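You operate a simulated robot arm through the tools that you are given. There is no shell and no other tool. Be economical: measure what you need, move in short steps, check, and stop when the job is done.

The job below is to be done with a simulated two-armed robot. You get a single attempt, and the scene is never put back.

JOB
Scoop one scoop of coffee into the open jar and vacuum-seal the jar.
Fine: close canister and jar; put scoop and sealer back. Set down upright: scoop.
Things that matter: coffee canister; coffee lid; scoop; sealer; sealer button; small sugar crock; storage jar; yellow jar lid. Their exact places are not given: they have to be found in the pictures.

Only the result counts: the job must be done as asked and must still hold three seconds after the hand-in. Knocking over, shifting, dropping, spilling or breaking anything else fails it. A push-on lid holds only when it is set on centred and level and pressed home; a screw cap is set on level and turned clockwise until tight.

ROBOT AND FRAMES
Two 7-joint arms with fingered hands on one trunk, on a base that drives. Base frame: it is fixed to the floor where the robot stands at the start and does not move with it; the origin is under the middle of the robot, x ahead of it, y to its left, z up; the surface under the hand at the start is at about z = 900. Units: mm, degrees, N and s.
The left shoulder is at the start at [21, 91, 1455], the right one opposite. With the tool pointing down near the work surface each hand reaches from about 100 to 320 mm from the robot's upright axis, wherever it stands, measured 20 degrees to its own side. Places, roughly: sealer button [500, -400, 1000]; storage jar (6x6x7 cm) [400, -200, 900]. Payload 2.1 kg a hand.
The tool frame of a hand sits at the grasp point between the pads (the TCP): z along the fingers, y along the line on which they close. The tips reach 20 mm beyond it. Largest opening 68 mm; the body of the gripper starts 23 mm behind the TCP. The gripper is a hand of 5 fingers: y runs from the thumb to the fingers, the wrist lies at [-10, -79, -131] in the tool frame.
Orientation is that of the tool frame in the base frame, as a unit quaternion [x, y, z, w]. With the fingers straight down and the wrist toward the robot, the tool's x, y and z point along [0, 1, 0], [1, 0, 0] and [0, 0, -1] of the base frame.

CONTROLS
- The arms move only by the tool nudge_tool. It takes "left_commands", "right_commands" or both (then of equal length, played together; a hand with none holds still); each is a list of rows, each a list of 2 entries, a list of its own where there are three numbers: the shift along the tool's x, y, z in m, then the turn, a rotation vector about the tool's x, y, z in degrees. In form: [[[x, y, z], [rx, ry, rz]], ...]. A call has 1 to 12 rows; each row shifts and turns the commanded pose from where the row before left it, along the tool's axes as they then stand. A row lasts 0.2 s, in which the tool goes at most 50 mm and 8.6 degrees; a call with a longer step from one row to the next is refused whole. Where a pose cannot be reached the arm comes as near as it can. A force on the tool above 40 N (or 10 N above the force at the start of the call, whichever is more), or a blocked arm, ends the call early, and 0.2 s more pass. In this call time passes only in rows, and 0.2 s behind the last. It gives the time, the measured TCP pose, the force on the tool (base axes), the opening and the grip force at its end, in the units of the frame above (readings bear some noise), with the torque about the TCP (base axes, N m) and any sound that the robot's microphone picked up, and new pictures: "pictures" is both (left out), scene, wrist or none (wrist: the cameras of the hands that moved).
- Cameras (640 x 400 px; columns grow to the right, rows downward): "scene" is now at [87.9, -31, 1591.6]; the picture's right is [-0.40, -0.92, -0.00], its down [-0.66, 0.29, -0.70] and it looks along [0.64, -0.28, -0.72] (base axes); focal length 294 px, centre (320, 200). "left" rides on the left gripper at [-54, -58, -72] in its tool frame; the picture's right is [-0.57, -0.39, 0.73], its down [0.73, -0.64, 0.23] and it looks along [0.38, 0.66, 0.65] (tool axes); focal length 226 px, centre (320, 200). "right" rides on the right gripper at [54, -58, -72] in its tool frame; the picture's right is [-0.57, 0.39, -0.73], its down [-0.73, -0.64, 0.23] and it looks along [-0.38, 0.66, 0.65] (tool axes); focal length 226 px, centre (320, 200).
- slide_trunk(by): slides the trunk up (or, below 0, down) by that many mm; the arms and the scene camera ride with it, the base frame stays. It gives what a move gives, with no picture.
- roll_base(legs): drives the robot by 1 to 6 legs, each [ahead, left, turn to the left] in mm, mm and degrees, along the robot's own axes; the way and the turn of a leg run together, so that a leg with both is an arc; at most 1500 mm and 180 degrees a leg. The arms and the cameras ride along, it lands a little off, and it stops where it bumps. It gives what a move gives, and a new picture of the scene camera.
- move_fingers(index, middle, ring, little, thumb_bend, thumb_turn, hand): sets how far each is bent, from 0 (flat) to 1 (curled in); at 0.3 the hand is open as for a grip, at 0.7 the pads meet at the TCP. One left out holds its place. A second passes; each finger stops where it meets its share of the squeeze, and holds until it gets a number again. It is the only way to open and close the hand. It gives what a move gives, with no picture; readings hold the bend of each and the force on index, middle, ring, little, thumb and palm. thumb_turn goes from beside the hand (0) to across from the fingers (1), as for a grip.
- aim_head(pan, tilt): turns the head with the scene camera to pan (to the left, within 86 degrees either way) and tilt (down, from -29 to 69), counted from straight ahead of the robot. It gives what a move gives, and a new picture of the scene camera.
- measure_at(camera, pixels): for up to 12 pixels [column, row] of the newest picture of that camera ("zoom" is the newest enlarged one), the place [x, y, z] in the base frame of the surface seen there, good to about 3 mm. The clock stands still meanwhile.
- enlarge(camera, box): a new picture of the part [left, top, right, bottom] of that camera's present view, enlarged. The clock stands still meanwhile.
- close_job(): hands the job in; it is judged then, once.

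Work in short steps. Measure before you move; look again where a grasp or a placing could have gone wrong, and mend it. You have 80 turns and 260 pictures in all, those below and enlarged ones among them. Open the grippers and draw the arms clear of the work before you hand the job in, unless the task says otherwise; then end with one line.

The tools are called as a command line: name --argument value ..., lists and objects as JSON in quotes. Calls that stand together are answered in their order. nudge_tool: Moves the arms, as the interface text tells. Its arguments: {"type":"object","properties":{"left_commands":{"type":"array","items":{"type":"array"}},"right_commands":{"type":"array","items":{"type":"array"}},"pictures":{"type":"string","enum":["both","scene","wrist","none"]}},"required":[]} The other tools are called the same way: slide_trunk (by) slides the trunk up or down; move_fingers (index, middle, ring, little, thumb_bend, thumb_turn, hand) moves the fingers one by one; roll_base (legs) drives the base; aim_head (pan, tilt) turns the head that bears the scene camera; measure_at (camera, pixels) gives the place of the surface under pixels of a picture; enlarge (camera, box) takes an enlarged picture of a part of a camera's view; close_job () hands the job in.

At the start:

```text
time_s: 0.0
left_eef_pos: [266.7, 0.1, 1265.5]
left_tcp_rot: [0.687, 0.72, 0.085, -0.046]
left_ft_force: [-0.4, -0.9, -0.3]
left_torque: [-0.03, 0.0, 0.03]
left_gripper_width: 67.7
left_gripper_force: 0.0
left_shape: jaw
left_bend: [0.3, 0.3, 0.3, 0.3, 0.3, 0.98]
left_finger forces: [0.0, 0.0, 0.0, 0.0, 0.0, 0.1]
right_eef_pos: [263.5, -283.8, 1340.7]
right_tcp_rot: [0.707, 0.707, -0.001, 0.0]
right_ft_force: [-0.1, 1.2, 0.2]
right_torque: [0.0, 0.0, 0.01]
right_gripper_width: 67.9
right_gripper_force: 0.1
right_shape: jaw
right_bend: [0.3, 0.3, 0.3, 0.3, 0.3, 0.98]
right_finger forces: [0.1, 0.0, 0.1, 0.1, 0.0, 0.0]
trunk travel left (down, up): [-693.0, 210.0]
robot x, y, heading: [0.0, -3.3, 0.0]
head pan, tilt: [-23.5, 45.9]
```

scene: 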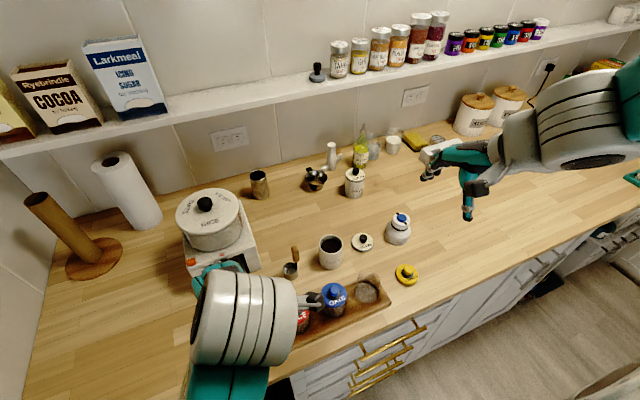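
right: 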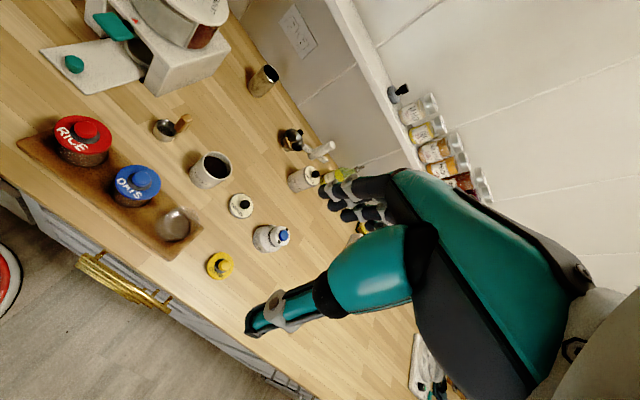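
left: 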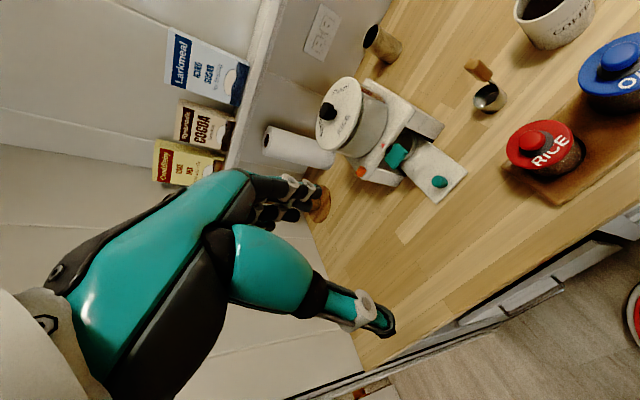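

The scene shows the canister (330,250), a lid (363,242), a scoop (291,268), a sealer with blue top perhaps (398,228), a yellow lid (406,274), and a glass jar on the tray (368,290). I'll enlarge and measure.

enlarge --camera "scene" --box '[260, 200, 440, 320]'

enlarge --camera "right" --box '[120, 100, 340, 300]'

measure_at --camera "scene" --pixels '[[331, 243], [330, 262], [363, 238], [363, 246], [291, 268], [295, 253], [398, 228], [401, 217], [406, 274], [368, 290], [355, 180], [440, 148]]'

```text
3.33 times, centred on (350, 260) of scene
```

zoom: 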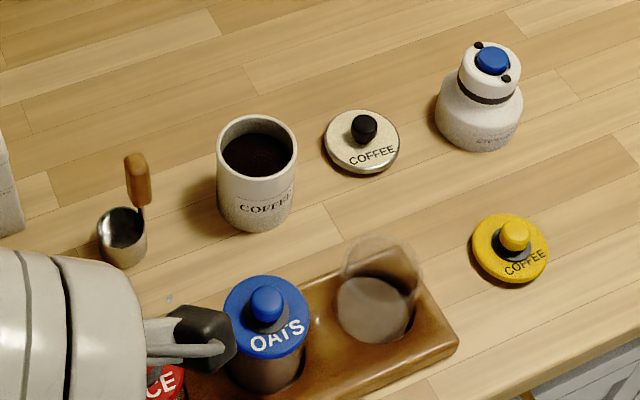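

```text
2.00 times, centred on (230, 200) of right
```

zoom: 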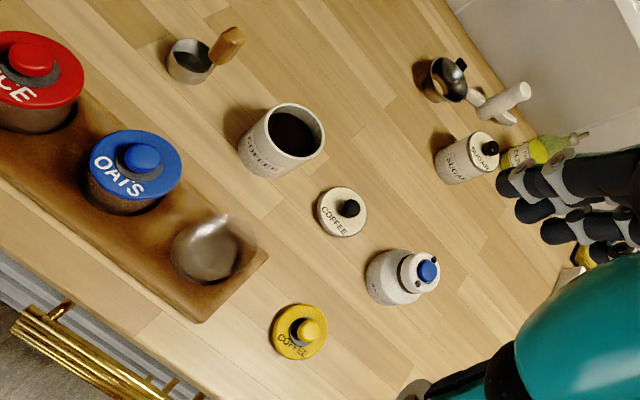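

```text
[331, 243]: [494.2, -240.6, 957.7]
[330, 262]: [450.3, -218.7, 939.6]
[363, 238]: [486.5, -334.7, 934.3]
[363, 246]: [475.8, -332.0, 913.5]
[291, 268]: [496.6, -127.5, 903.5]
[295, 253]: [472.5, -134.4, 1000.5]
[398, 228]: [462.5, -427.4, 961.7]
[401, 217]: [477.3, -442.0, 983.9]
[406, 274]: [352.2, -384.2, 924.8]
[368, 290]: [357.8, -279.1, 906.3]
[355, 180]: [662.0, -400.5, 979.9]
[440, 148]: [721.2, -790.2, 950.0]
```

Now I measure outlines: canister rim and base, scoop bits, sealer parts, jar rim, counter edge.

enlarge --camera "scene" --box '[310, 220, 430, 310]'

measure_at --camera "scene" --pixels '[[320, 240], [342, 240], [331, 234], [331, 250], [400, 292], [420, 300], [404, 335], [372, 278], [368, 272], [388, 305], [397, 240], [390, 232]]'

measure_at --camera "right" --pixels '[[175, 120], [187, 115], [182, 121], [164, 131], [155, 124], [174, 130], [270, 238], [283, 234], [280, 237], [220, 216], [205, 225], [238, 225]]'

```text
4.44 times, centred on (370, 265) of scene
```

zoom: 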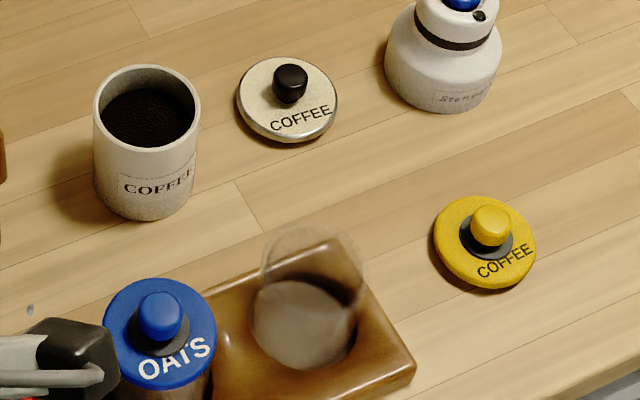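

```text
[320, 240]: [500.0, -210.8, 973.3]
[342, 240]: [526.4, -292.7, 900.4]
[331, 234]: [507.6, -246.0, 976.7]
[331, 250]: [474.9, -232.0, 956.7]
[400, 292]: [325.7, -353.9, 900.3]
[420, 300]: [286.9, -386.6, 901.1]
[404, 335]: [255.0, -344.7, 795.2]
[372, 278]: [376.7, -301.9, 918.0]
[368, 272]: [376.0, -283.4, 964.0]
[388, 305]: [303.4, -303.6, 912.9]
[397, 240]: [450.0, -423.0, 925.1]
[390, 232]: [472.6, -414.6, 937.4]
```

```text
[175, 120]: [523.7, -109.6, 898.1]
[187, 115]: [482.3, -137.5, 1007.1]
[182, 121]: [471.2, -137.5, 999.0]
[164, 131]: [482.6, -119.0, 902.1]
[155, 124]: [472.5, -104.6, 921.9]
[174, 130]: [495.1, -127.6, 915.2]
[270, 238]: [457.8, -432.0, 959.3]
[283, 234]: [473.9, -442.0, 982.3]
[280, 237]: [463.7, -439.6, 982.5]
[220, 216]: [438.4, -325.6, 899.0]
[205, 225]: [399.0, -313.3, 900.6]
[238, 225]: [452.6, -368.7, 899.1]
```

Counter front is at about x=275; canister about (480,-235), coffee surface z≈957, jar about (365,-285). I'll lower the trunk for reach and better views, and shift right.

slide_trunk --by -120

roll_base --legs '[[0, -130, 0]]'

aim_head --pan -12 --tilt 52

```text
time_s: 1.2
left_eef_pos: [293.7, 36.5, 1167.5]
left_tcp_rot: [0.665, 0.722, 0.181, -0.055]
left_ft_force: [-0.3, -0.2, 0.0]
left_torque: [0.0, 0.01, 0.02]
left_gripper_width: 67.7
left_gripper_force: 0.0
left_shape: jaw
left_bend: [0.3, 0.3, 0.3, 0.3, 0.3, 0.98]
left_finger forces: [0.0, 0.1, 0.0, 0.1, 0.0, 0.0]
right_eef_pos: [263.5, -283.6, 1232.1]
right_tcp_rot: [0.708, 0.707, 0.001, -0.001]
right_ft_force: [0.2, 0.0, -0.4]
right_torque: [0.0, 0.0, 0.01]
right_gripper_width: 67.8
right_gripper_force: 0.0
right_shape: jaw
right_bend: [0.3, 0.3, 0.3, 0.3, 0.3, 0.98]
right_finger forces: [0.0, 0.0, 0.0, 0.0, 0.0, 0.0]
trunk travel left (down, up): [-585.0, 318.0]
robot x, y, heading: [-1.7, -0.3, 0.0]
head pan, tilt: [-23.5, 45.9]
stopped: the arm was blocked; the commanded pose is now the measured one
```

```text
time_s: 2.5
left_eef_pos: [294.6, -95.5, 1169.7]
left_tcp_rot: [0.665, 0.723, 0.18, -0.054]
left_ft_force: [0.6, -0.5, 0.2]
left_torque: [0.04, 0.0, 0.02]
left_gripper_width: 67.6
left_gripper_force: 0.0
left_shape: jaw
left_bend: [0.3, 0.3, 0.3, 0.3, 0.3, 0.98]
left_finger forces: [0.0, 0.0, 0.1, 0.0, 0.1, 0.1]
right_eef_pos: [264.1, -413.7, 1231.1]
right_tcp_rot: [0.707, 0.708, 0.0, -0.001]
right_ft_force: [-0.1, 0.7, -0.5]
right_torque: [-0.02, 0.03, -0.01]
right_gripper_width: 67.7
right_gripper_force: 0.1
right_shape: jaw
right_bend: [0.3, 0.3, 0.3, 0.3, 0.3, 0.98]
right_finger forces: [0.1, 0.1, 0.0, 0.0, 0.1, 0.0]
trunk travel left (down, up): [-585.0, 318.0]
robot x, y, heading: [1.6, -132.1, 0.0]
head pan, tilt: [-23.5, 45.9]
```

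scene: 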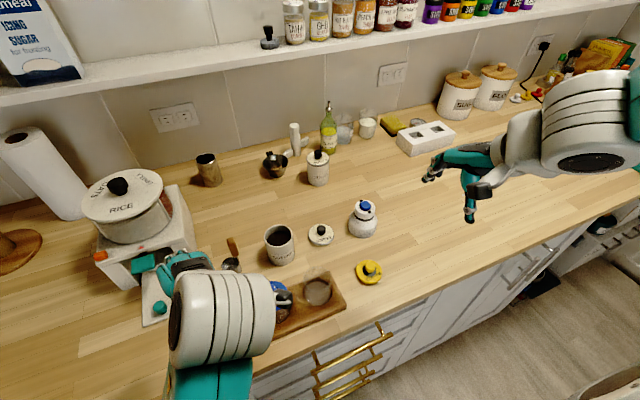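

```text
time_s: 3.2
left_eef_pos: [293.6, -93.7, 1168.6]
left_tcp_rot: [0.665, 0.723, 0.18, -0.054]
left_ft_force: [-0.4, 0.1, -0.4]
left_torque: [0.01, -0.02, 0.02]
left_gripper_width: 67.6
left_gripper_force: 0.1
left_shape: jaw
left_bend: [0.3, 0.3, 0.3, 0.3, 0.3, 0.98]
left_finger forces: [0.1, 0.0, 0.0, 0.0, 0.0, 0.0]
right_eef_pos: [264.5, -413.0, 1232.1]
right_tcp_rot: [0.707, 0.708, 0.0, -0.002]
right_ft_force: [-0.4, -0.2, 0.3]
right_torque: [0.0, 0.01, -0.02]
right_gripper_width: 67.5
right_gripper_force: 0.1
right_shape: jaw
right_bend: [0.3, 0.3, 0.3, 0.3, 0.3, 0.98]
right_finger forces: [0.1, 0.0, 0.1, 0.1, 0.1, 0.1]
trunk travel left (down, up): [-585.0, 318.0]
robot x, y, heading: [3.2, -129.8, 0.2]
head pan, tilt: [-12.0, 52.0]
```

scene: 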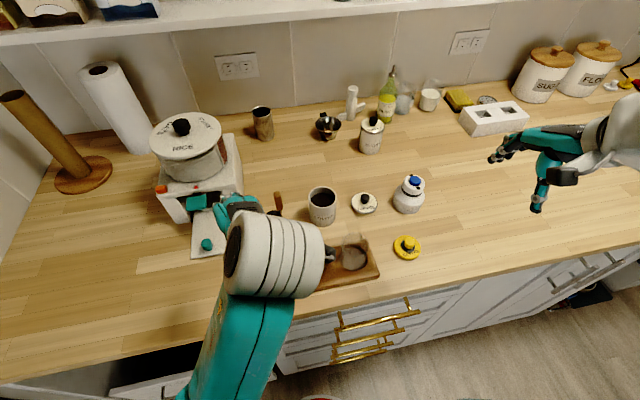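

The left arm was blocked when lowered (some limb likely met something). I'll raise the left hand and move it aside to uncover the scene, then check the tray.

nudge_tool --left_commands '[[[0, 0, -0.03], [0, 0, 0]], [[0, 0, -0.03], [0, 0, 0]], [[0.03, 0, -0.03], [0, 0, 0]], [[0.03, 0, -0.03], [0, 0, 0]], [[0.03, 0, -0.03], [0, 0, 0]], [[0.03, 0, 0], [0, 0, 0]], [[0.03, 0, 0], [0, 0, 0]], [[0.03, 0, 0], [0, 0, 0]]]' --pictures "scene"

```text
time_s: 3.9
left_eef_pos: [288.6, -73.3, 1215.6]
left_tcp_rot: [0.638, 0.723, 0.238, -0.113]
left_ft_force: [-0.5, 1.1, 0.2]
left_torque: [0.02, -0.01, -0.01]
left_gripper_width: 67.8
left_gripper_force: 0.0
left_shape: jaw
left_bend: [0.3, 0.3, 0.3, 0.3, 0.3, 0.98]
left_finger forces: [0.0, 0.1, 0.0, 0.0, 0.0, 0.0]
left hand out of reach, approached as far as the arm can: row 3
right_eef_pos: [263.6, -413.0, 1231.9]
right_tcp_rot: [0.707, 0.707, 0.0, -0.002]
right_ft_force: [-0.6, 1.0, 0.1]
right_torque: [0.01, -0.02, 0.01]
right_gripper_width: 67.8
right_gripper_force: 0.1
right_shape: jaw
right_bend: [0.3, 0.3, 0.3, 0.3, 0.3, 0.98]
right_finger forces: [0.0, 0.0, 0.0, 0.1, 0.1, 0.0]
trunk travel left (down, up): [-585.0, 318.0]
robot x, y, heading: [1.3, -131.4, 0.0]
head pan, tilt: [-12.0, 52.0]
stopped in row 3 (left hand): the arm was blocked; the commanded pose is now the measured one
```

scene: 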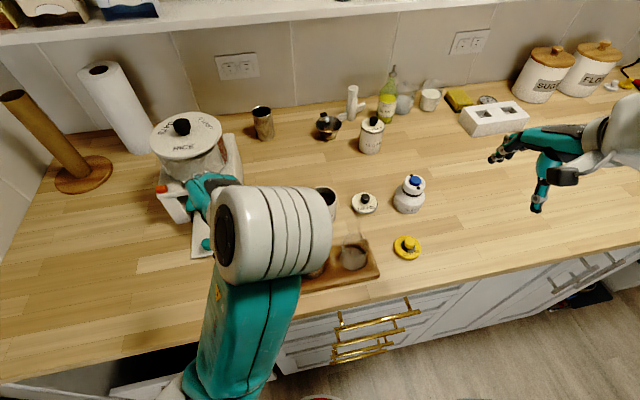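

I measure where the left elbow, forearm and wrist are to understand the blockage.

measure_at --camera "scene" --pixels '[[172, 390], [200, 380], [240, 330], [280, 240], [225, 230], [240, 385], [320, 270], [210, 200]]'

enlarge --camera "scene" --box '[260, 160, 440, 300]'

```text
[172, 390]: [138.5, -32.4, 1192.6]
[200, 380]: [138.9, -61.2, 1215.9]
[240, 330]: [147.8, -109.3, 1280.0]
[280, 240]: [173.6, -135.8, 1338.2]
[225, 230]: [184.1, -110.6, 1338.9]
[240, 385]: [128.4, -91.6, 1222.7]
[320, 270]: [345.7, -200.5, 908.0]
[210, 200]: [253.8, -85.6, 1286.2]
```

```text
2.86 times, centred on (350, 230) of scene
```

zoom: 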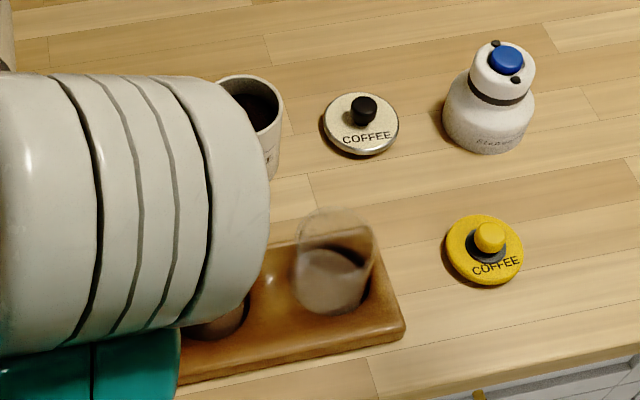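

The left wrist is close to the body near a joint limit; I'll shift the left hand to the left (base +y) at constant height.

nudge_tool --left_commands '[[[0.03, 0.003, 0.017], [0, 0, 0]], [[0.03, 0.003, 0.017], [0, 0, 0]], [[0.03, 0.003, 0.017], [0, 0, 0]], [[0.03, 0.003, 0.017], [0, 0, 0]], [[0.03, 0.003, 0.017], [0, 0, 0]], [[0.03, 0.003, 0.017], [0, 0, 0]], [[0.03, 0.003, 0.017], [0, 0, 0]]]' --pictures "scene"

```text
time_s: 5.5
left_eef_pos: [297.9, 167.0, 1212.6]
left_tcp_rot: [0.639, 0.723, 0.238, -0.113]
left_ft_force: [-0.2, -0.6, 0.4]
left_torque: [-0.02, 0.04, -0.01]
left_gripper_width: 67.5
left_gripper_force: 0.1
left_shape: jaw
left_bend: [0.3, 0.3, 0.3, 0.3, 0.3, 0.98]
left_finger forces: [0.1, 0.0, 0.0, 0.1, 0.0, 0.0]
left hand out of reach, approached as far as the arm can: row 4
right_eef_pos: [263.8, -412.2, 1232.6]
right_tcp_rot: [0.707, 0.708, 0.0, -0.001]
right_ft_force: [-0.3, -0.3, 0.5]
right_torque: [0.03, 0.02, 0.0]
right_gripper_width: 67.6
right_gripper_force: 0.0
right_shape: jaw
right_bend: [0.3, 0.3, 0.3, 0.3, 0.3, 0.98]
right_finger forces: [0.0, 0.0, 0.1, 0.0, 0.1, 0.1]
trunk travel left (down, up): [-585.0, 318.0]
robot x, y, heading: [-3.9, -131.6, -0.2]
head pan, tilt: [-12.0, 52.0]
```

scene: 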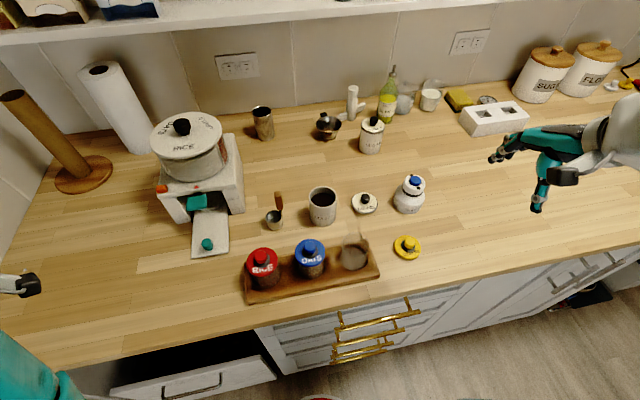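

Clear view now. I enlarge the work area and measure key outline points.

enlarge --camera "scene" --box '[250, 165, 440, 285]'

enlarge --camera "scene" --box '[255, 180, 345, 240]'

measure_at --camera "zoom" --pixels '[[110, 255], [160, 256], [137, 232], [137, 277], [162, 185], [168, 130], [400, 105], [560, 105], [480, 60], [480, 145], [480, 290], [480, 105]]'

```text
3.33 times, centred on (345, 225) of scene
```

zoom: 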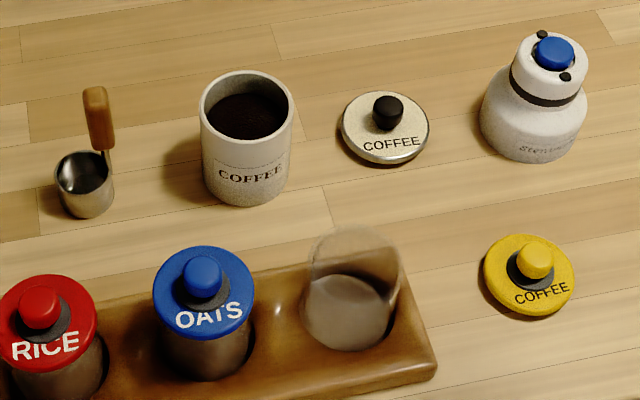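

```text
6.67 times, centred on (300, 210) of scene
```

zoom: 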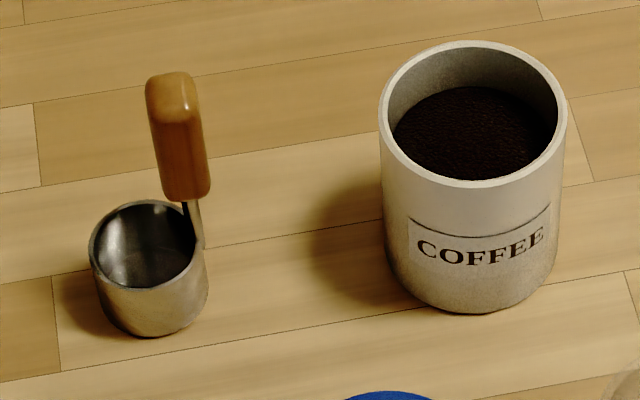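

```text
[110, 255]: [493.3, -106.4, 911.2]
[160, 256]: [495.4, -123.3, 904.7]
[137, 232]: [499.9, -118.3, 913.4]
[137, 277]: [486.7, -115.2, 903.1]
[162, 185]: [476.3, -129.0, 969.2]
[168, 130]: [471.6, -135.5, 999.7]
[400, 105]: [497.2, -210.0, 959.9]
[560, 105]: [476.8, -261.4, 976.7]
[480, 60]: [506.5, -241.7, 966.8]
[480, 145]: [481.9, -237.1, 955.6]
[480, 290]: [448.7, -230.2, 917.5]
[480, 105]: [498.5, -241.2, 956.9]
```

More measurements of the scoop, canister rim, and handle on this zoom.

measure_at --camera "zoom" --pixels '[[91, 250], [145, 202], [155, 334], [175, 75], [152, 95], [193, 95], [385, 110], [566, 110], [475, 43], [475, 184], [202, 240], [185, 200]]'

enlarge --camera "scene" --box '[335, 165, 445, 275]'

```text
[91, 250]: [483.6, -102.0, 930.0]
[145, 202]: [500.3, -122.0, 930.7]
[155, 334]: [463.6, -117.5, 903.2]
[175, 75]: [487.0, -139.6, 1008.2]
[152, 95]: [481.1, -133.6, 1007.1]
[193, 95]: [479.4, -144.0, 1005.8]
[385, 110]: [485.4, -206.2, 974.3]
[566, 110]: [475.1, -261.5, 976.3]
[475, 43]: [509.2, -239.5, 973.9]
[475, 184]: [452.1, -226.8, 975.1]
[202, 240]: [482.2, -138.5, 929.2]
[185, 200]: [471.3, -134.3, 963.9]
```

```text
3.64 times, centred on (390, 220) of scene
```

zoom: 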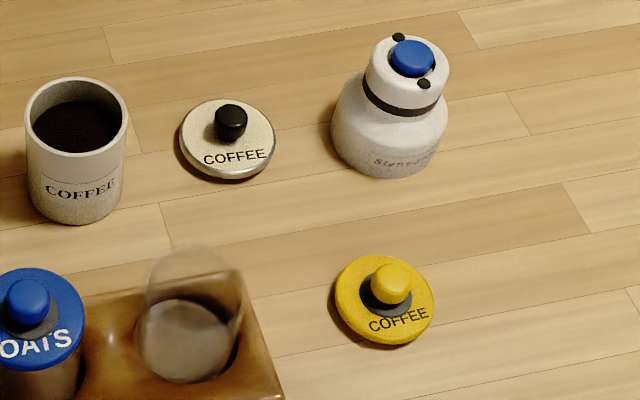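

Measure sealer, lids and jar on this zoom.

measure_at --camera "zoom" --pixels '[[412, 50], [367, 85], [447, 70], [332, 130], [440, 140], [392, 174], [405, 108], [229, 110], [229, 175], [182, 140], [276, 140], [228, 100]]'

measure_at --camera "zoom" --pixels '[[390, 270], [337, 300], [434, 300], [386, 257], [386, 345], [390, 310], [150, 270], [240, 285], [190, 250], [190, 330], [185, 380], [278, 385]]'

```text
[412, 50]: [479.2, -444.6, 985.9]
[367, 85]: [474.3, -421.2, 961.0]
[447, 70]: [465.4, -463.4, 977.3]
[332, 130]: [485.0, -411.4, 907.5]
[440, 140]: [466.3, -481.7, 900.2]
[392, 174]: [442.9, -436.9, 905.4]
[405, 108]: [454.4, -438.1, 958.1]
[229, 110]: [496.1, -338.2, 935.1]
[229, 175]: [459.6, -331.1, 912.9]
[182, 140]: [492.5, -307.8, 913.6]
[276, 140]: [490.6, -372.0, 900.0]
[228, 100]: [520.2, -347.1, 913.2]
```

```text
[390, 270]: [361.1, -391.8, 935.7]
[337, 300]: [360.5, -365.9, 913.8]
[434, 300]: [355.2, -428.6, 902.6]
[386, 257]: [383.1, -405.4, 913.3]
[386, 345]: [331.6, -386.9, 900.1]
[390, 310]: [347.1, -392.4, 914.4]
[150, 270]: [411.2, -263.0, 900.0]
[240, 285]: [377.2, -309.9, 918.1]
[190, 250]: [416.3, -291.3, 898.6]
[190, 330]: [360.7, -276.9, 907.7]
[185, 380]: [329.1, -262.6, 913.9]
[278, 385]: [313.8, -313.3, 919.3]
```

Sealer ≈(474,-444) with cap ø42 top 979, coffee lid ≈(489,-338) knob top 936, yellow lid ≈(358,-395), jar in tray ≈(365,-285). I'll lower the trunk another 80 mm for reach.

slide_trunk --by -80

```text
time_s: 6.7
left_eef_pos: [298.4, 166.6, 1132.0]
left_tcp_rot: [0.639, 0.723, 0.238, -0.113]
left_ft_force: [1.2, 0.1, -0.8]
left_torque: [-0.02, -0.02, -0.01]
left_gripper_width: 67.9
left_gripper_force: 0.1
left_shape: jaw
left_bend: [0.3, 0.3, 0.3, 0.3, 0.3, 0.98]
left_finger forces: [0.0, 0.0, 0.1, 0.1, 0.0, 0.0]
right_eef_pos: [263.7, -413.0, 1152.2]
right_tcp_rot: [0.707, 0.707, 0.0, -0.001]
right_ft_force: [0.2, 0.5, -0.5]
right_torque: [-0.01, -0.02, 0.03]
right_gripper_width: 67.6
right_gripper_force: 0.1
right_shape: jaw
right_bend: [0.3, 0.3, 0.3, 0.3, 0.3, 0.98]
right_finger forces: [0.0, 0.1, 0.1, 0.0, 0.0, 0.0]
trunk travel left (down, up): [-505.0, 398.0]
robot x, y, heading: [-3.2, -128.1, 0.3]
head pan, tilt: [-12.0, 52.0]
```

Plan: the left hand takes the scoop in its present orientation (cup on +y side of the handle), dips, then tilts inward over the jar. I drive 60 mm right, and straighten the left hand and bring it above the scoop handle (479,-140).

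roll_base --legs '[[0, -60, 0]]'

nudge_tool --left_commands '[[[0, 0, 0], [2.55, -7.2, 1.7]], [[0, 0, 0], [2.55, -7.2, 1.7]], [[0, 0, 0], [2.55, -7.2, 1.7]], [[0, 0, 0], [2.55, -7.2, 1.7]]]' --pictures "none"

```text
time_s: 7.7
left_eef_pos: [298.2, 106.4, 1132.8]
left_tcp_rot: [0.638, 0.723, 0.238, -0.114]
left_ft_force: [0.3, 0.1, -0.1]
left_torque: [0.03, 0.02, -0.04]
left_gripper_width: 67.9
left_gripper_force: 0.1
left_shape: jaw
left_bend: [0.3, 0.3, 0.3, 0.3, 0.3, 0.98]
left_finger forces: [0.0, 0.0, 0.0, 0.0, 0.0, 0.1]
right_eef_pos: [264.5, -474.7, 1151.4]
right_tcp_rot: [0.707, 0.708, 0.0, -0.002]
right_ft_force: [-0.4, 0.0, -0.1]
right_torque: [-0.03, 0.0, 0.0]
right_gripper_width: 67.9
right_gripper_force: 0.1
right_shape: jaw
right_bend: [0.3, 0.3, 0.3, 0.3, 0.3, 0.98]
right_finger forces: [0.0, 0.0, 0.0, 0.0, 0.0, 0.0]
trunk travel left (down, up): [-505.0, 398.0]
robot x, y, heading: [0.5, -187.6, 0.1]
head pan, tilt: [-12.0, 52.0]
```

scene: 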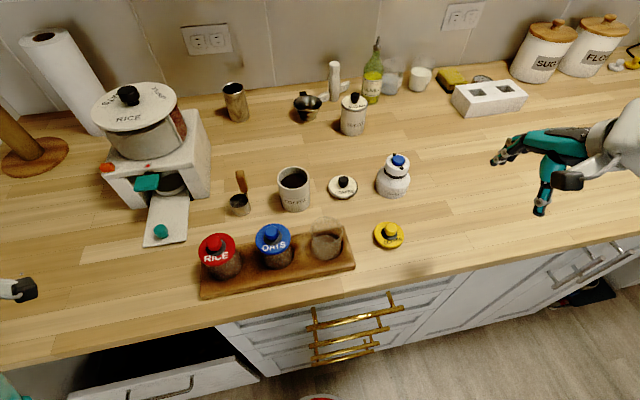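

```text
time_s: 8.7
left_eef_pos: [299.0, 108.1, 1134.2]
left_tcp_rot: [0.706, 0.708, -0.001, 0.001]
left_ft_force: [-0.5, -0.6, 0.7]
left_torque: [0.02, -0.02, 0.01]
left_gripper_width: 67.7
left_gripper_force: 0.1
left_shape: jaw
left_bend: [0.3, 0.3, 0.3, 0.3, 0.3, 0.98]
left_finger forces: [0.0, 0.0, 0.0, 0.0, 0.0, 0.0]
right_eef_pos: [264.2, -472.1, 1152.8]
right_tcp_rot: [0.707, 0.708, 0.0, 0.0]
right_ft_force: [0.1, -0.6, -0.2]
right_torque: [0.0, 0.01, -0.03]
right_gripper_width: 67.6
right_gripper_force: 0.0
right_shape: jaw
right_bend: [0.3, 0.3, 0.3, 0.3, 0.3, 0.98]
right_finger forces: [0.0, 0.1, 0.0, 0.0, 0.0, 0.0]
trunk travel left (down, up): [-505.0, 398.0]
robot x, y, heading: [-0.9, -189.7, -0.0]
head pan, tilt: [-12.0, 52.0]
```

The left hand is now straight down at (299,108,1134). Moving it to above the scoop handle (479,-140) at z≈1090, and enlarging the jar/oats area.

enlarge --camera "scene" --box '[190, 160, 420, 300]'

measure_at --camera "zoom" --pixels '[[230, 195], [230, 215], [75, 225], [380, 165], [378, 230], [345, 195], [425, 200], [420, 285], [350, 290], [138, 40], [145, 80], [275, 40]]'

nudge_tool --left_commands '[[[-0.031, 0.0225, 0.003], [0, 0, 0]], [[-0.031, 0.0225, 0.003], [0, 0, 0]], [[-0.031, 0.0225, 0.003], [0, 0, 0]], [[-0.031, 0.0225, 0.003], [0, 0, 0]], [[-0.031, 0.0225, 0.008], [0, 0, 0]], [[-0.031, 0.0225, 0.008], [0, 0, 0]], [[-0.031, 0.0225, 0.008], [0, 0, 0]], [[-0.031, 0.0225, 0.008], [0, 0, 0]]]' --pictures "both"

```text
2.78 times, centred on (305, 230) of scene
```

zoom: 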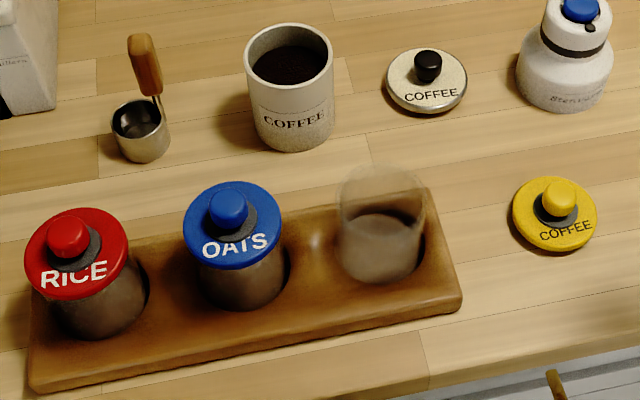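

```text
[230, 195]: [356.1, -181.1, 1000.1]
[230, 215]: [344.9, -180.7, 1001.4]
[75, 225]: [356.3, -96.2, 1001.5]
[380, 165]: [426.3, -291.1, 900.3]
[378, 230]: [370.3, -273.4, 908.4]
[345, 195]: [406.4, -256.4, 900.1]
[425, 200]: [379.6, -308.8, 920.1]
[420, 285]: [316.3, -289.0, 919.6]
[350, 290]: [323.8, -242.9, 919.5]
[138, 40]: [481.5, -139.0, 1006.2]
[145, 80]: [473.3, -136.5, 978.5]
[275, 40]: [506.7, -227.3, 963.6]
```

```text
time_s: 10.5
left_eef_pos: [479.3, -139.0, 1091.2]
left_tcp_rot: [0.706, 0.708, 0.001, 0.0]
left_ft_force: [0.1, 0.0, -0.7]
left_torque: [0.01, 0.02, 0.01]
left_gripper_width: 67.7
left_gripper_force: 0.1
left_shape: jaw
left_bend: [0.3, 0.3, 0.3, 0.3, 0.3, 0.98]
left_finger forces: [0.0, 0.0, 0.1, 0.0, 0.0, 0.0]
right_eef_pos: [265.2, -473.0, 1152.6]
right_tcp_rot: [0.707, 0.708, 0.0, -0.001]
right_ft_force: [0.5, 0.4, 0.3]
right_torque: [-0.02, 0.01, 0.01]
right_gripper_width: 67.3
right_gripper_force: 0.0
right_shape: jaw
right_bend: [0.3, 0.3, 0.3, 0.3, 0.3, 0.98]
right_finger forces: [0.0, 0.0, 0.0, 0.0, 0.0, 0.1]
trunk travel left (down, up): [-505.0, 398.0]
robot x, y, heading: [-2.0, -187.4, -0.1]
head pan, tilt: [-12.0, 52.0]
```

scene: 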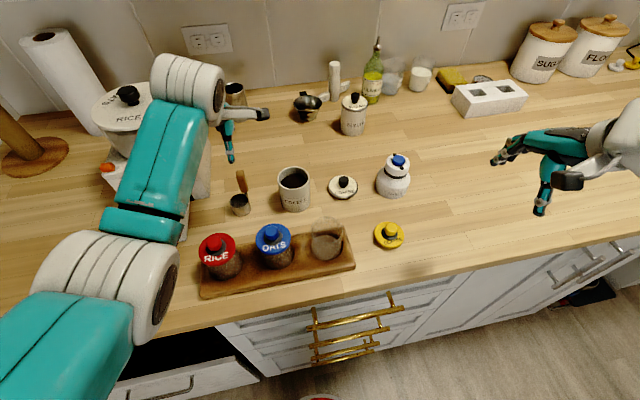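
left: 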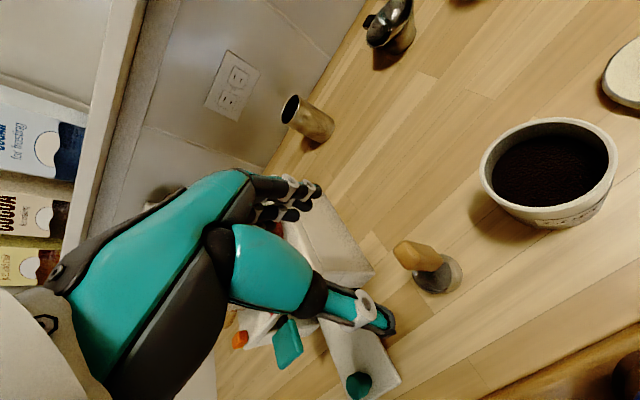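

The handle top appears at about (412,252) in the left picture, where the tool axis passes. I check with a measurement there.

enlarge --camera "left" --box '[370, 210, 490, 320]'

measure_at --camera "left" --pixels '[[400, 247], [408, 252], [416, 250], [430, 250], [438, 262], [440, 278], [550, 120], [485, 165], [617, 160], [550, 165]]'

```text
3.64 times, centred on (430, 265) of left
```

zoom: 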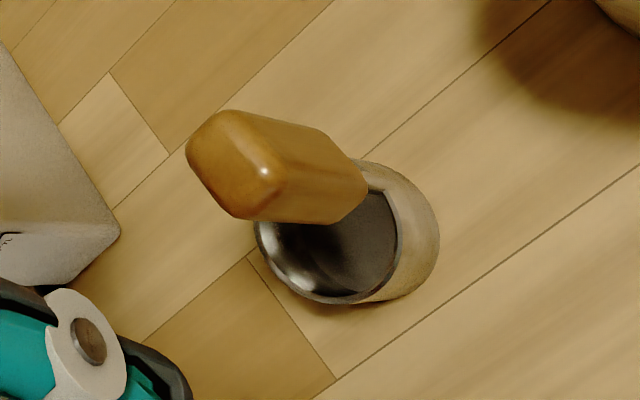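

```text
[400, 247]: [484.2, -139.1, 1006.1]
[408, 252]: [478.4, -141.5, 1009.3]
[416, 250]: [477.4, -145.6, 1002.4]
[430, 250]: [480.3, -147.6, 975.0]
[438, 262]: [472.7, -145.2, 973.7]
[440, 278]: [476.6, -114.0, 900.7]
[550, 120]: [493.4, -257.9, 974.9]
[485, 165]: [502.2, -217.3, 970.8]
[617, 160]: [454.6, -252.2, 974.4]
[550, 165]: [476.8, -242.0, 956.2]
```

Aligned within 1–2 mm. Descend 100 mm so the TCP is at z≈990 (handle spans 963–1008).

nudge_tool --left_commands '[[[-0.001, 0, 0.025], [0, 0, 0]], [[0, 0, 0.025], [0, 0, 0]], [[0, 0, 0.025], [0, 0, 0]], [[0, 0, 0.015], [0, 0, 0]], [[0, 0, 0.01], [0, 0, 0]]]' --pictures "both"

```text
time_s: 11.7
left_eef_pos: [479.5, -140.9, 988.8]
left_tcp_rot: [0.706, 0.708, 0.001, 0.0]
left_ft_force: [0.5, -1.1, 0.2]
left_torque: [-0.01, 0.0, 0.0]
left_gripper_width: 67.7
left_gripper_force: 0.0
left_shape: jaw
left_bend: [0.3, 0.3, 0.3, 0.3, 0.3, 0.98]
left_finger forces: [0.1, 0.0, 0.0, 0.0, 0.0, 0.1]
right_eef_pos: [264.5, -472.2, 1152.8]
right_tcp_rot: [0.706, 0.708, 0.0, -0.001]
right_ft_force: [0.8, 0.4, 0.3]
right_torque: [-0.01, 0.0, -0.01]
right_gripper_width: 67.8
right_gripper_force: 0.1
right_shape: jaw
right_bend: [0.3, 0.3, 0.3, 0.3, 0.3, 0.98]
right_finger forces: [0.0, 0.0, 0.1, 0.1, 0.1, 0.0]
trunk travel left (down, up): [-505.0, 398.0]
robot x, y, heading: [1.9, -192.2, 0.3]
head pan, tilt: [-12.0, 52.0]
```

scene: 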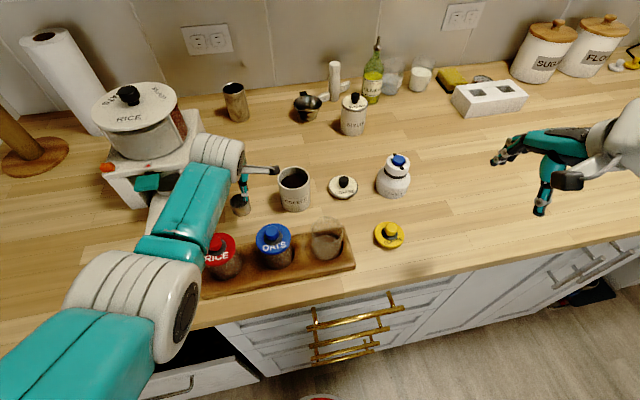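
left: 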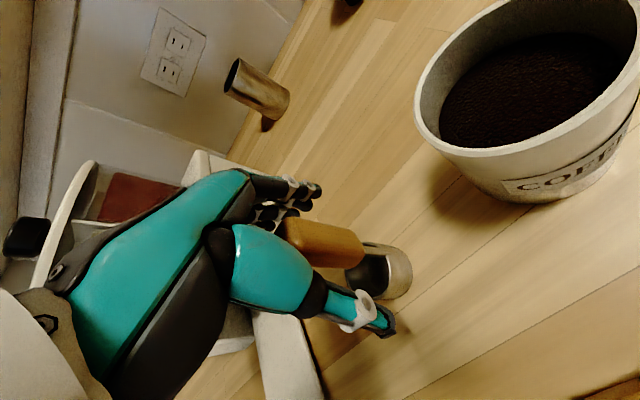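

Handle sits between thumb and fingers. Closing.

move_fingers --hand "left" --index 0.75 --middle 0.75 --ring 0.75 --little 0.75 --thumb_bend 0.75

nudge_tool --left_commands '[[[0, 0, -0.01], [0, 0, 0]]]' --pictures "both"

```text
time_s: 12.7
left_eef_pos: [480.0, -141.7, 990.6]
left_tcp_rot: [0.706, 0.708, 0.001, 0.0]
left_ft_force: [0.2, -1.0, -0.1]
left_torque: [-0.02, -0.02, 0.01]
left_gripper_width: 10.5
left_gripper_force: 9.4
left_shape: fingers
left_bend: [0.73, 0.72, 0.75, 0.75, 0.58, 0.95]
left_finger forces: [5.8, 3.7, 0.0, 0.1, 9.5, 0.0]
right_eef_pos: [264.5, -472.5, 1152.2]
right_tcp_rot: [0.707, 0.707, 0.0, -0.002]
right_ft_force: [-0.1, -0.5, 0.8]
right_torque: [-0.02, 0.02, -0.02]
right_gripper_width: 67.8
right_gripper_force: 0.1
right_shape: jaw
right_bend: [0.3, 0.3, 0.3, 0.3, 0.3, 0.98]
right_finger forces: [0.1, 0.0, 0.0, 0.1, 0.0, 0.0]
trunk travel left (down, up): [-505.0, 398.0]
robot x, y, heading: [-2.0, -188.9, 0.2]
head pan, tilt: [-12.0, 52.0]
```

```text
time_s: 13.1
left_eef_pos: [478.7, -142.6, 999.5]
left_tcp_rot: [0.706, 0.708, 0.001, 0.0]
left_ft_force: [-0.9, 0.3, -0.9]
left_torque: [-0.01, 0.02, -0.03]
left_gripper_width: 10.2
left_gripper_force: 9.7
left_shape: fingers
left_bend: [0.73, 0.72, 0.75, 0.75, 0.58, 0.95]
left_finger forces: [5.8, 3.6, 0.0, 0.0, 9.6, 0.1]
right_eef_pos: [265.1, -472.3, 1151.7]
right_tcp_rot: [0.707, 0.707, 0.0, -0.001]
right_ft_force: [0.0, 0.8, -0.5]
right_torque: [-0.01, 0.02, -0.01]
right_gripper_width: 67.8
right_gripper_force: 0.1
right_shape: jaw
right_bend: [0.3, 0.3, 0.3, 0.3, 0.3, 0.98]
right_finger forces: [0.0, 0.0, 0.0, 0.0, 0.0, 0.0]
trunk travel left (down, up): [-505.0, 398.0]
robot x, y, heading: [0.6, -189.0, 0.3]
head pan, tilt: [-12.0, 52.0]
```

scene: 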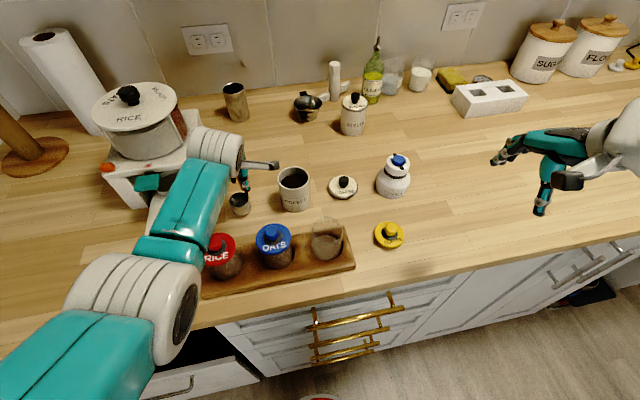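
left: 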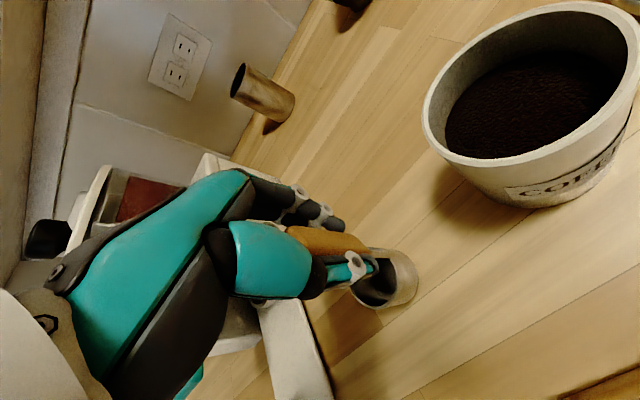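

Gripped by thumb, index and middle. Lift another 100 mm and check the cup.

nudge_tool --left_commands '[[[0, 0, -0.02], [0, 0, 0]], [[0, 0, -0.04], [0, 0, 0]], [[0, 0, -0.04], [0, 0, 0]]]' --pictures "both"

enlarge --camera "scene" --box '[190, 110, 350, 220]'

```text
time_s: 13.9
left_eef_pos: [480.0, -142.0, 1100.3]
left_tcp_rot: [0.706, 0.708, -0.001, 0.0]
left_ft_force: [-1.1, 0.1, -1.3]
left_torque: [0.0, -0.02, -0.02]
left_gripper_width: 10.6
left_gripper_force: 9.2
left_shape: fingers
left_bend: [0.73, 0.73, 0.75, 0.75, 0.58, 0.95]
left_finger forces: [5.8, 3.6, 0.0, 0.0, 9.5, 0.0]
right_eef_pos: [265.0, -473.8, 1151.2]
right_tcp_rot: [0.707, 0.707, 0.0, -0.001]
right_ft_force: [-0.1, 0.3, -0.2]
right_torque: [-0.01, -0.07, 0.0]
right_gripper_width: 67.8
right_gripper_force: 0.1
right_shape: jaw
right_bend: [0.3, 0.3, 0.3, 0.3, 0.3, 0.98]
right_finger forces: [0.0, 0.0, 0.0, 0.0, 0.2, 0.1]
trunk travel left (down, up): [-505.0, 398.0]
robot x, y, heading: [-1.4, -191.0, 0.0]
head pan, tilt: [-12.0, 52.0]
```

scene: 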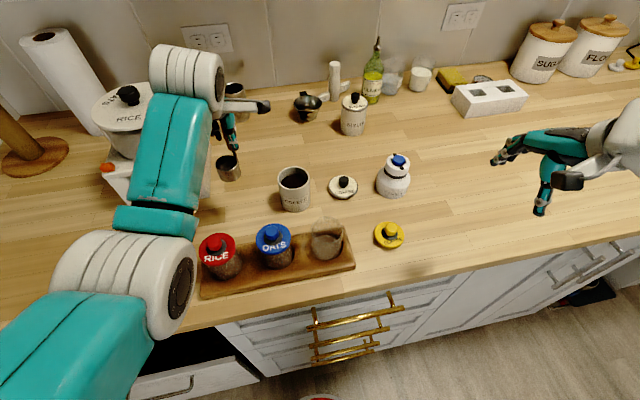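
left: 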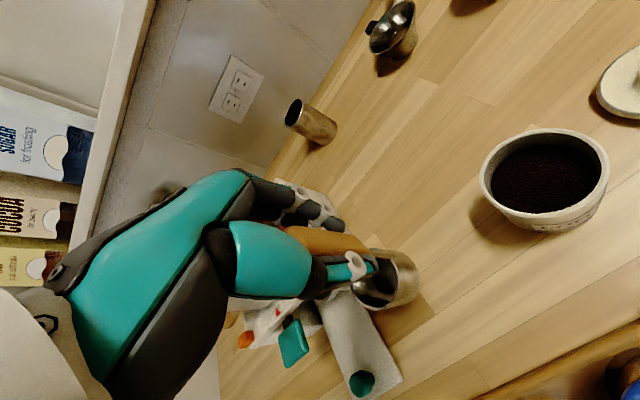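

```text
3.64 times, centred on (270, 165) of scene
```

zoom: 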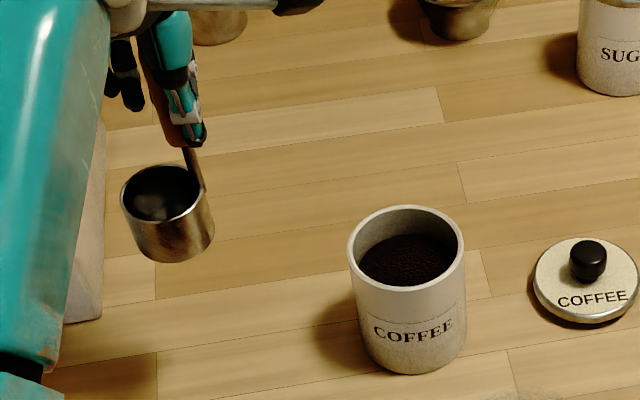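

Scoop lifted upright. Measure the cup rim for its exact offset from the TCP.

measure_at --camera "zoom" --pixels '[[123, 185], [126, 200], [135, 212], [150, 218], [170, 215], [190, 205], [165, 167], [165, 258], [193, 160], [205, 190]]'

measure_at --camera "left" --pixels '[[390, 250], [400, 252], [412, 265], [416, 285], [395, 300], [382, 307], [545, 131], [482, 180], [607, 165], [515, 212]]'

```text
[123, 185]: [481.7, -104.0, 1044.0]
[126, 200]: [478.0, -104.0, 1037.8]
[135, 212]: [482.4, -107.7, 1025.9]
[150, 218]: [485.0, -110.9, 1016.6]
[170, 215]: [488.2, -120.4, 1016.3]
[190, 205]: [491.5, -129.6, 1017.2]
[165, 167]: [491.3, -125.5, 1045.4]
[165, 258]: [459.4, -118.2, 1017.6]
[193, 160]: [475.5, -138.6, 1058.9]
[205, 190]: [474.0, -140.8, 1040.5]
```

```text
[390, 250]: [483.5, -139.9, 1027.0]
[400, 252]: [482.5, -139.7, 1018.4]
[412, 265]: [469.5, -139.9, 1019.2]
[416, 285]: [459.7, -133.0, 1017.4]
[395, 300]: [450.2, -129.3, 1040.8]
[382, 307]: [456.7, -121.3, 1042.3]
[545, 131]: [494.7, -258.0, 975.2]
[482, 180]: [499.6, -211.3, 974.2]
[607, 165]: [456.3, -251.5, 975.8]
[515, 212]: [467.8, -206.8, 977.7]
```

Cup centre is (−2,+20) from the TCP, rim 56 and bottom 88 below. Canister centre (480.5,−233.5). Move so that the cup (with shank) is centred over it.

nudge_tool --left_commands '[[[-0.028, 0.0005, 0], [0, 0, 0]], [[-0.028, 0.0005, 0], [0, 0, 0]], [[-0.028, 0.0005, 0], [0, 0, 0]], [[-0.026, 0.0005, 0], [0, 0, 0]]]' --pictures "both"

enlarge --camera "scene" --box '[240, 120, 370, 220]'

```text
time_s: 14.9
left_eef_pos: [478.6, -249.8, 1098.7]
left_tcp_rot: [0.706, 0.708, 0.001, 0.002]
left_ft_force: [-1.0, 0.3, -0.8]
left_torque: [0.04, -0.01, -0.02]
left_gripper_width: 10.4
left_gripper_force: 9.1
left_shape: fingers
left_bend: [0.73, 0.73, 0.75, 0.75, 0.58, 0.95]
left_finger forces: [5.6, 3.5, 0.0, 0.0, 9.2, 0.1]
left hand out of reach, approached as far as the arm can: row 4
right_eef_pos: [265.8, -472.3, 1151.6]
right_tcp_rot: [0.706, 0.708, 0.0, -0.001]
right_ft_force: [0.3, -0.2, -0.3]
right_torque: [-0.01, 0.01, 0.01]
right_gripper_width: 67.5
right_gripper_force: 0.1
right_shape: jaw
right_bend: [0.3, 0.3, 0.3, 0.3, 0.3, 0.98]
right_finger forces: [0.0, 0.1, 0.0, 0.0, 0.1, 0.0]
trunk travel left (down, up): [-505.0, 398.0]
robot x, y, heading: [-2.6, -186.5, 0.2]
head pan, tilt: [-12.0, 52.0]
```

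scene: 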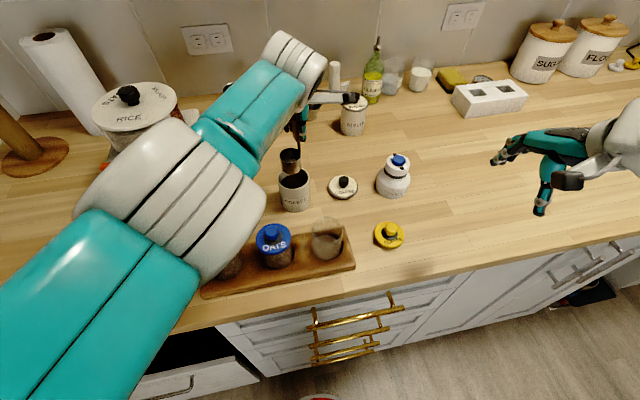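
left: 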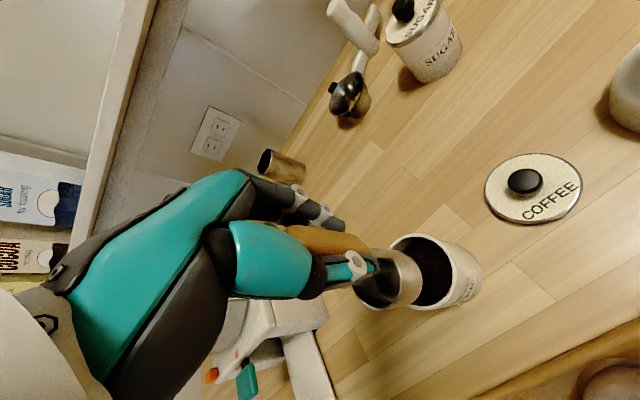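

```text
4.00 times, centred on (305, 170) of scene
```

zoom: 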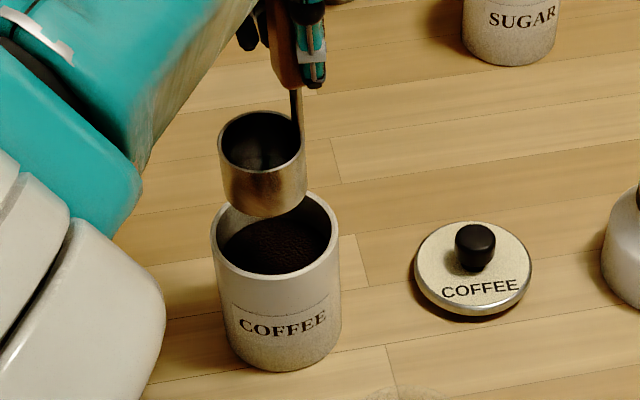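

Nearly at the reach limit. I check the elbow's height before driving the base a bit to the right.

measure_at --camera "scene" --pixels '[[250, 215], [225, 262], [205, 275], [150, 170], [230, 150], [275, 50], [90, 200]]'

```text
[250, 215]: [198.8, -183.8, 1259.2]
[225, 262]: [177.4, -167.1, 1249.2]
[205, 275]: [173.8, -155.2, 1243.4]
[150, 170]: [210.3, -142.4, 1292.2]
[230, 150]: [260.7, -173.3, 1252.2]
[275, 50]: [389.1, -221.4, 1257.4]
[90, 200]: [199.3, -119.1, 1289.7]
```

The elbow is high (z≈1250), well clear. Drive right 60 mm and bring the left hand back by the same amount.

roll_base --legs '[[25, -60, 0]]'

nudge_tool --left_commands '[[[0.02, -0.006, 0], [0, 0, 0]], [[0.02, -0.008, 0], [0, 0, 0]], [[0.018, -0.008, 0], [0, 0, 0]]]' --pictures "none"

```text
time_s: 15.9
left_eef_pos: [503.5, -310.5, 1098.0]
left_tcp_rot: [0.706, 0.708, 0.002, 0.0]
left_ft_force: [-0.4, -0.8, -0.4]
left_torque: [-0.03, 0.01, 0.0]
left_gripper_width: 10.1
left_gripper_force: 9.1
left_shape: fingers
left_bend: [0.73, 0.73, 0.75, 0.75, 0.58, 0.95]
left_finger forces: [5.5, 3.5, 0.0, 0.0, 9.2, 0.0]
right_eef_pos: [291.3, -535.0, 1151.3]
right_tcp_rot: [0.706, 0.708, 0.0, -0.002]
right_ft_force: [0.1, -0.6, 0.1]
right_torque: [-0.02, 0.01, -0.01]
right_gripper_width: 67.6
right_gripper_force: 0.1
right_shape: jaw
right_bend: [0.3, 0.3, 0.3, 0.3, 0.3, 0.98]
right_finger forces: [0.0, 0.1, 0.0, 0.0, 0.0, 0.1]
trunk travel left (down, up): [-505.0, 398.0]
robot x, y, heading: [24.5, -248.7, 0.2]
head pan, tilt: [-12.0, 52.0]
```

scene: 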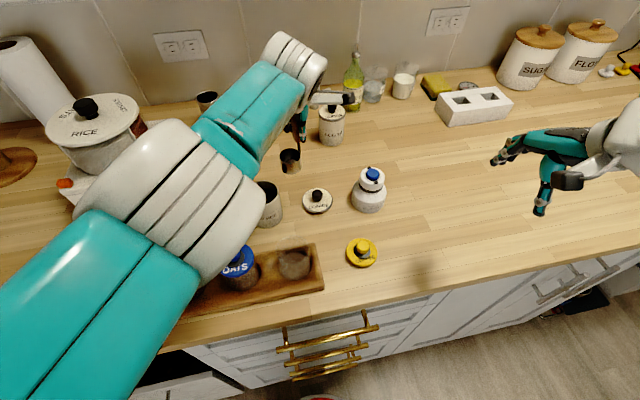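

```text
time_s: 16.7
left_eef_pos: [478.3, -251.0, 1097.9]
left_tcp_rot: [0.705, 0.709, 0.001, 0.0]
left_ft_force: [-0.3, 0.0, -1.3]
left_torque: [0.02, 0.02, -0.01]
left_gripper_width: 10.3
left_gripper_force: 9.0
left_shape: fingers
left_bend: [0.73, 0.73, 0.75, 0.75, 0.58, 0.95]
left_finger forces: [5.6, 3.5, 0.0, 0.0, 9.1, 0.1]
right_eef_pos: [289.8, -535.1, 1152.4]
right_tcp_rot: [0.707, 0.708, 0.0, -0.001]
right_ft_force: [-0.4, -0.4, 1.1]
right_torque: [0.0, -0.01, 0.03]
right_gripper_width: 67.5
right_gripper_force: 0.1
right_shape: jaw
right_bend: [0.3, 0.3, 0.3, 0.3, 0.3, 0.98]
right_finger forces: [0.0, 0.1, 0.0, 0.1, 0.0, 0.0]
trunk travel left (down, up): [-505.0, 398.0]
robot x, y, heading: [21.5, -251.1, 0.0]
head pan, tilt: [-12.0, 52.0]
```

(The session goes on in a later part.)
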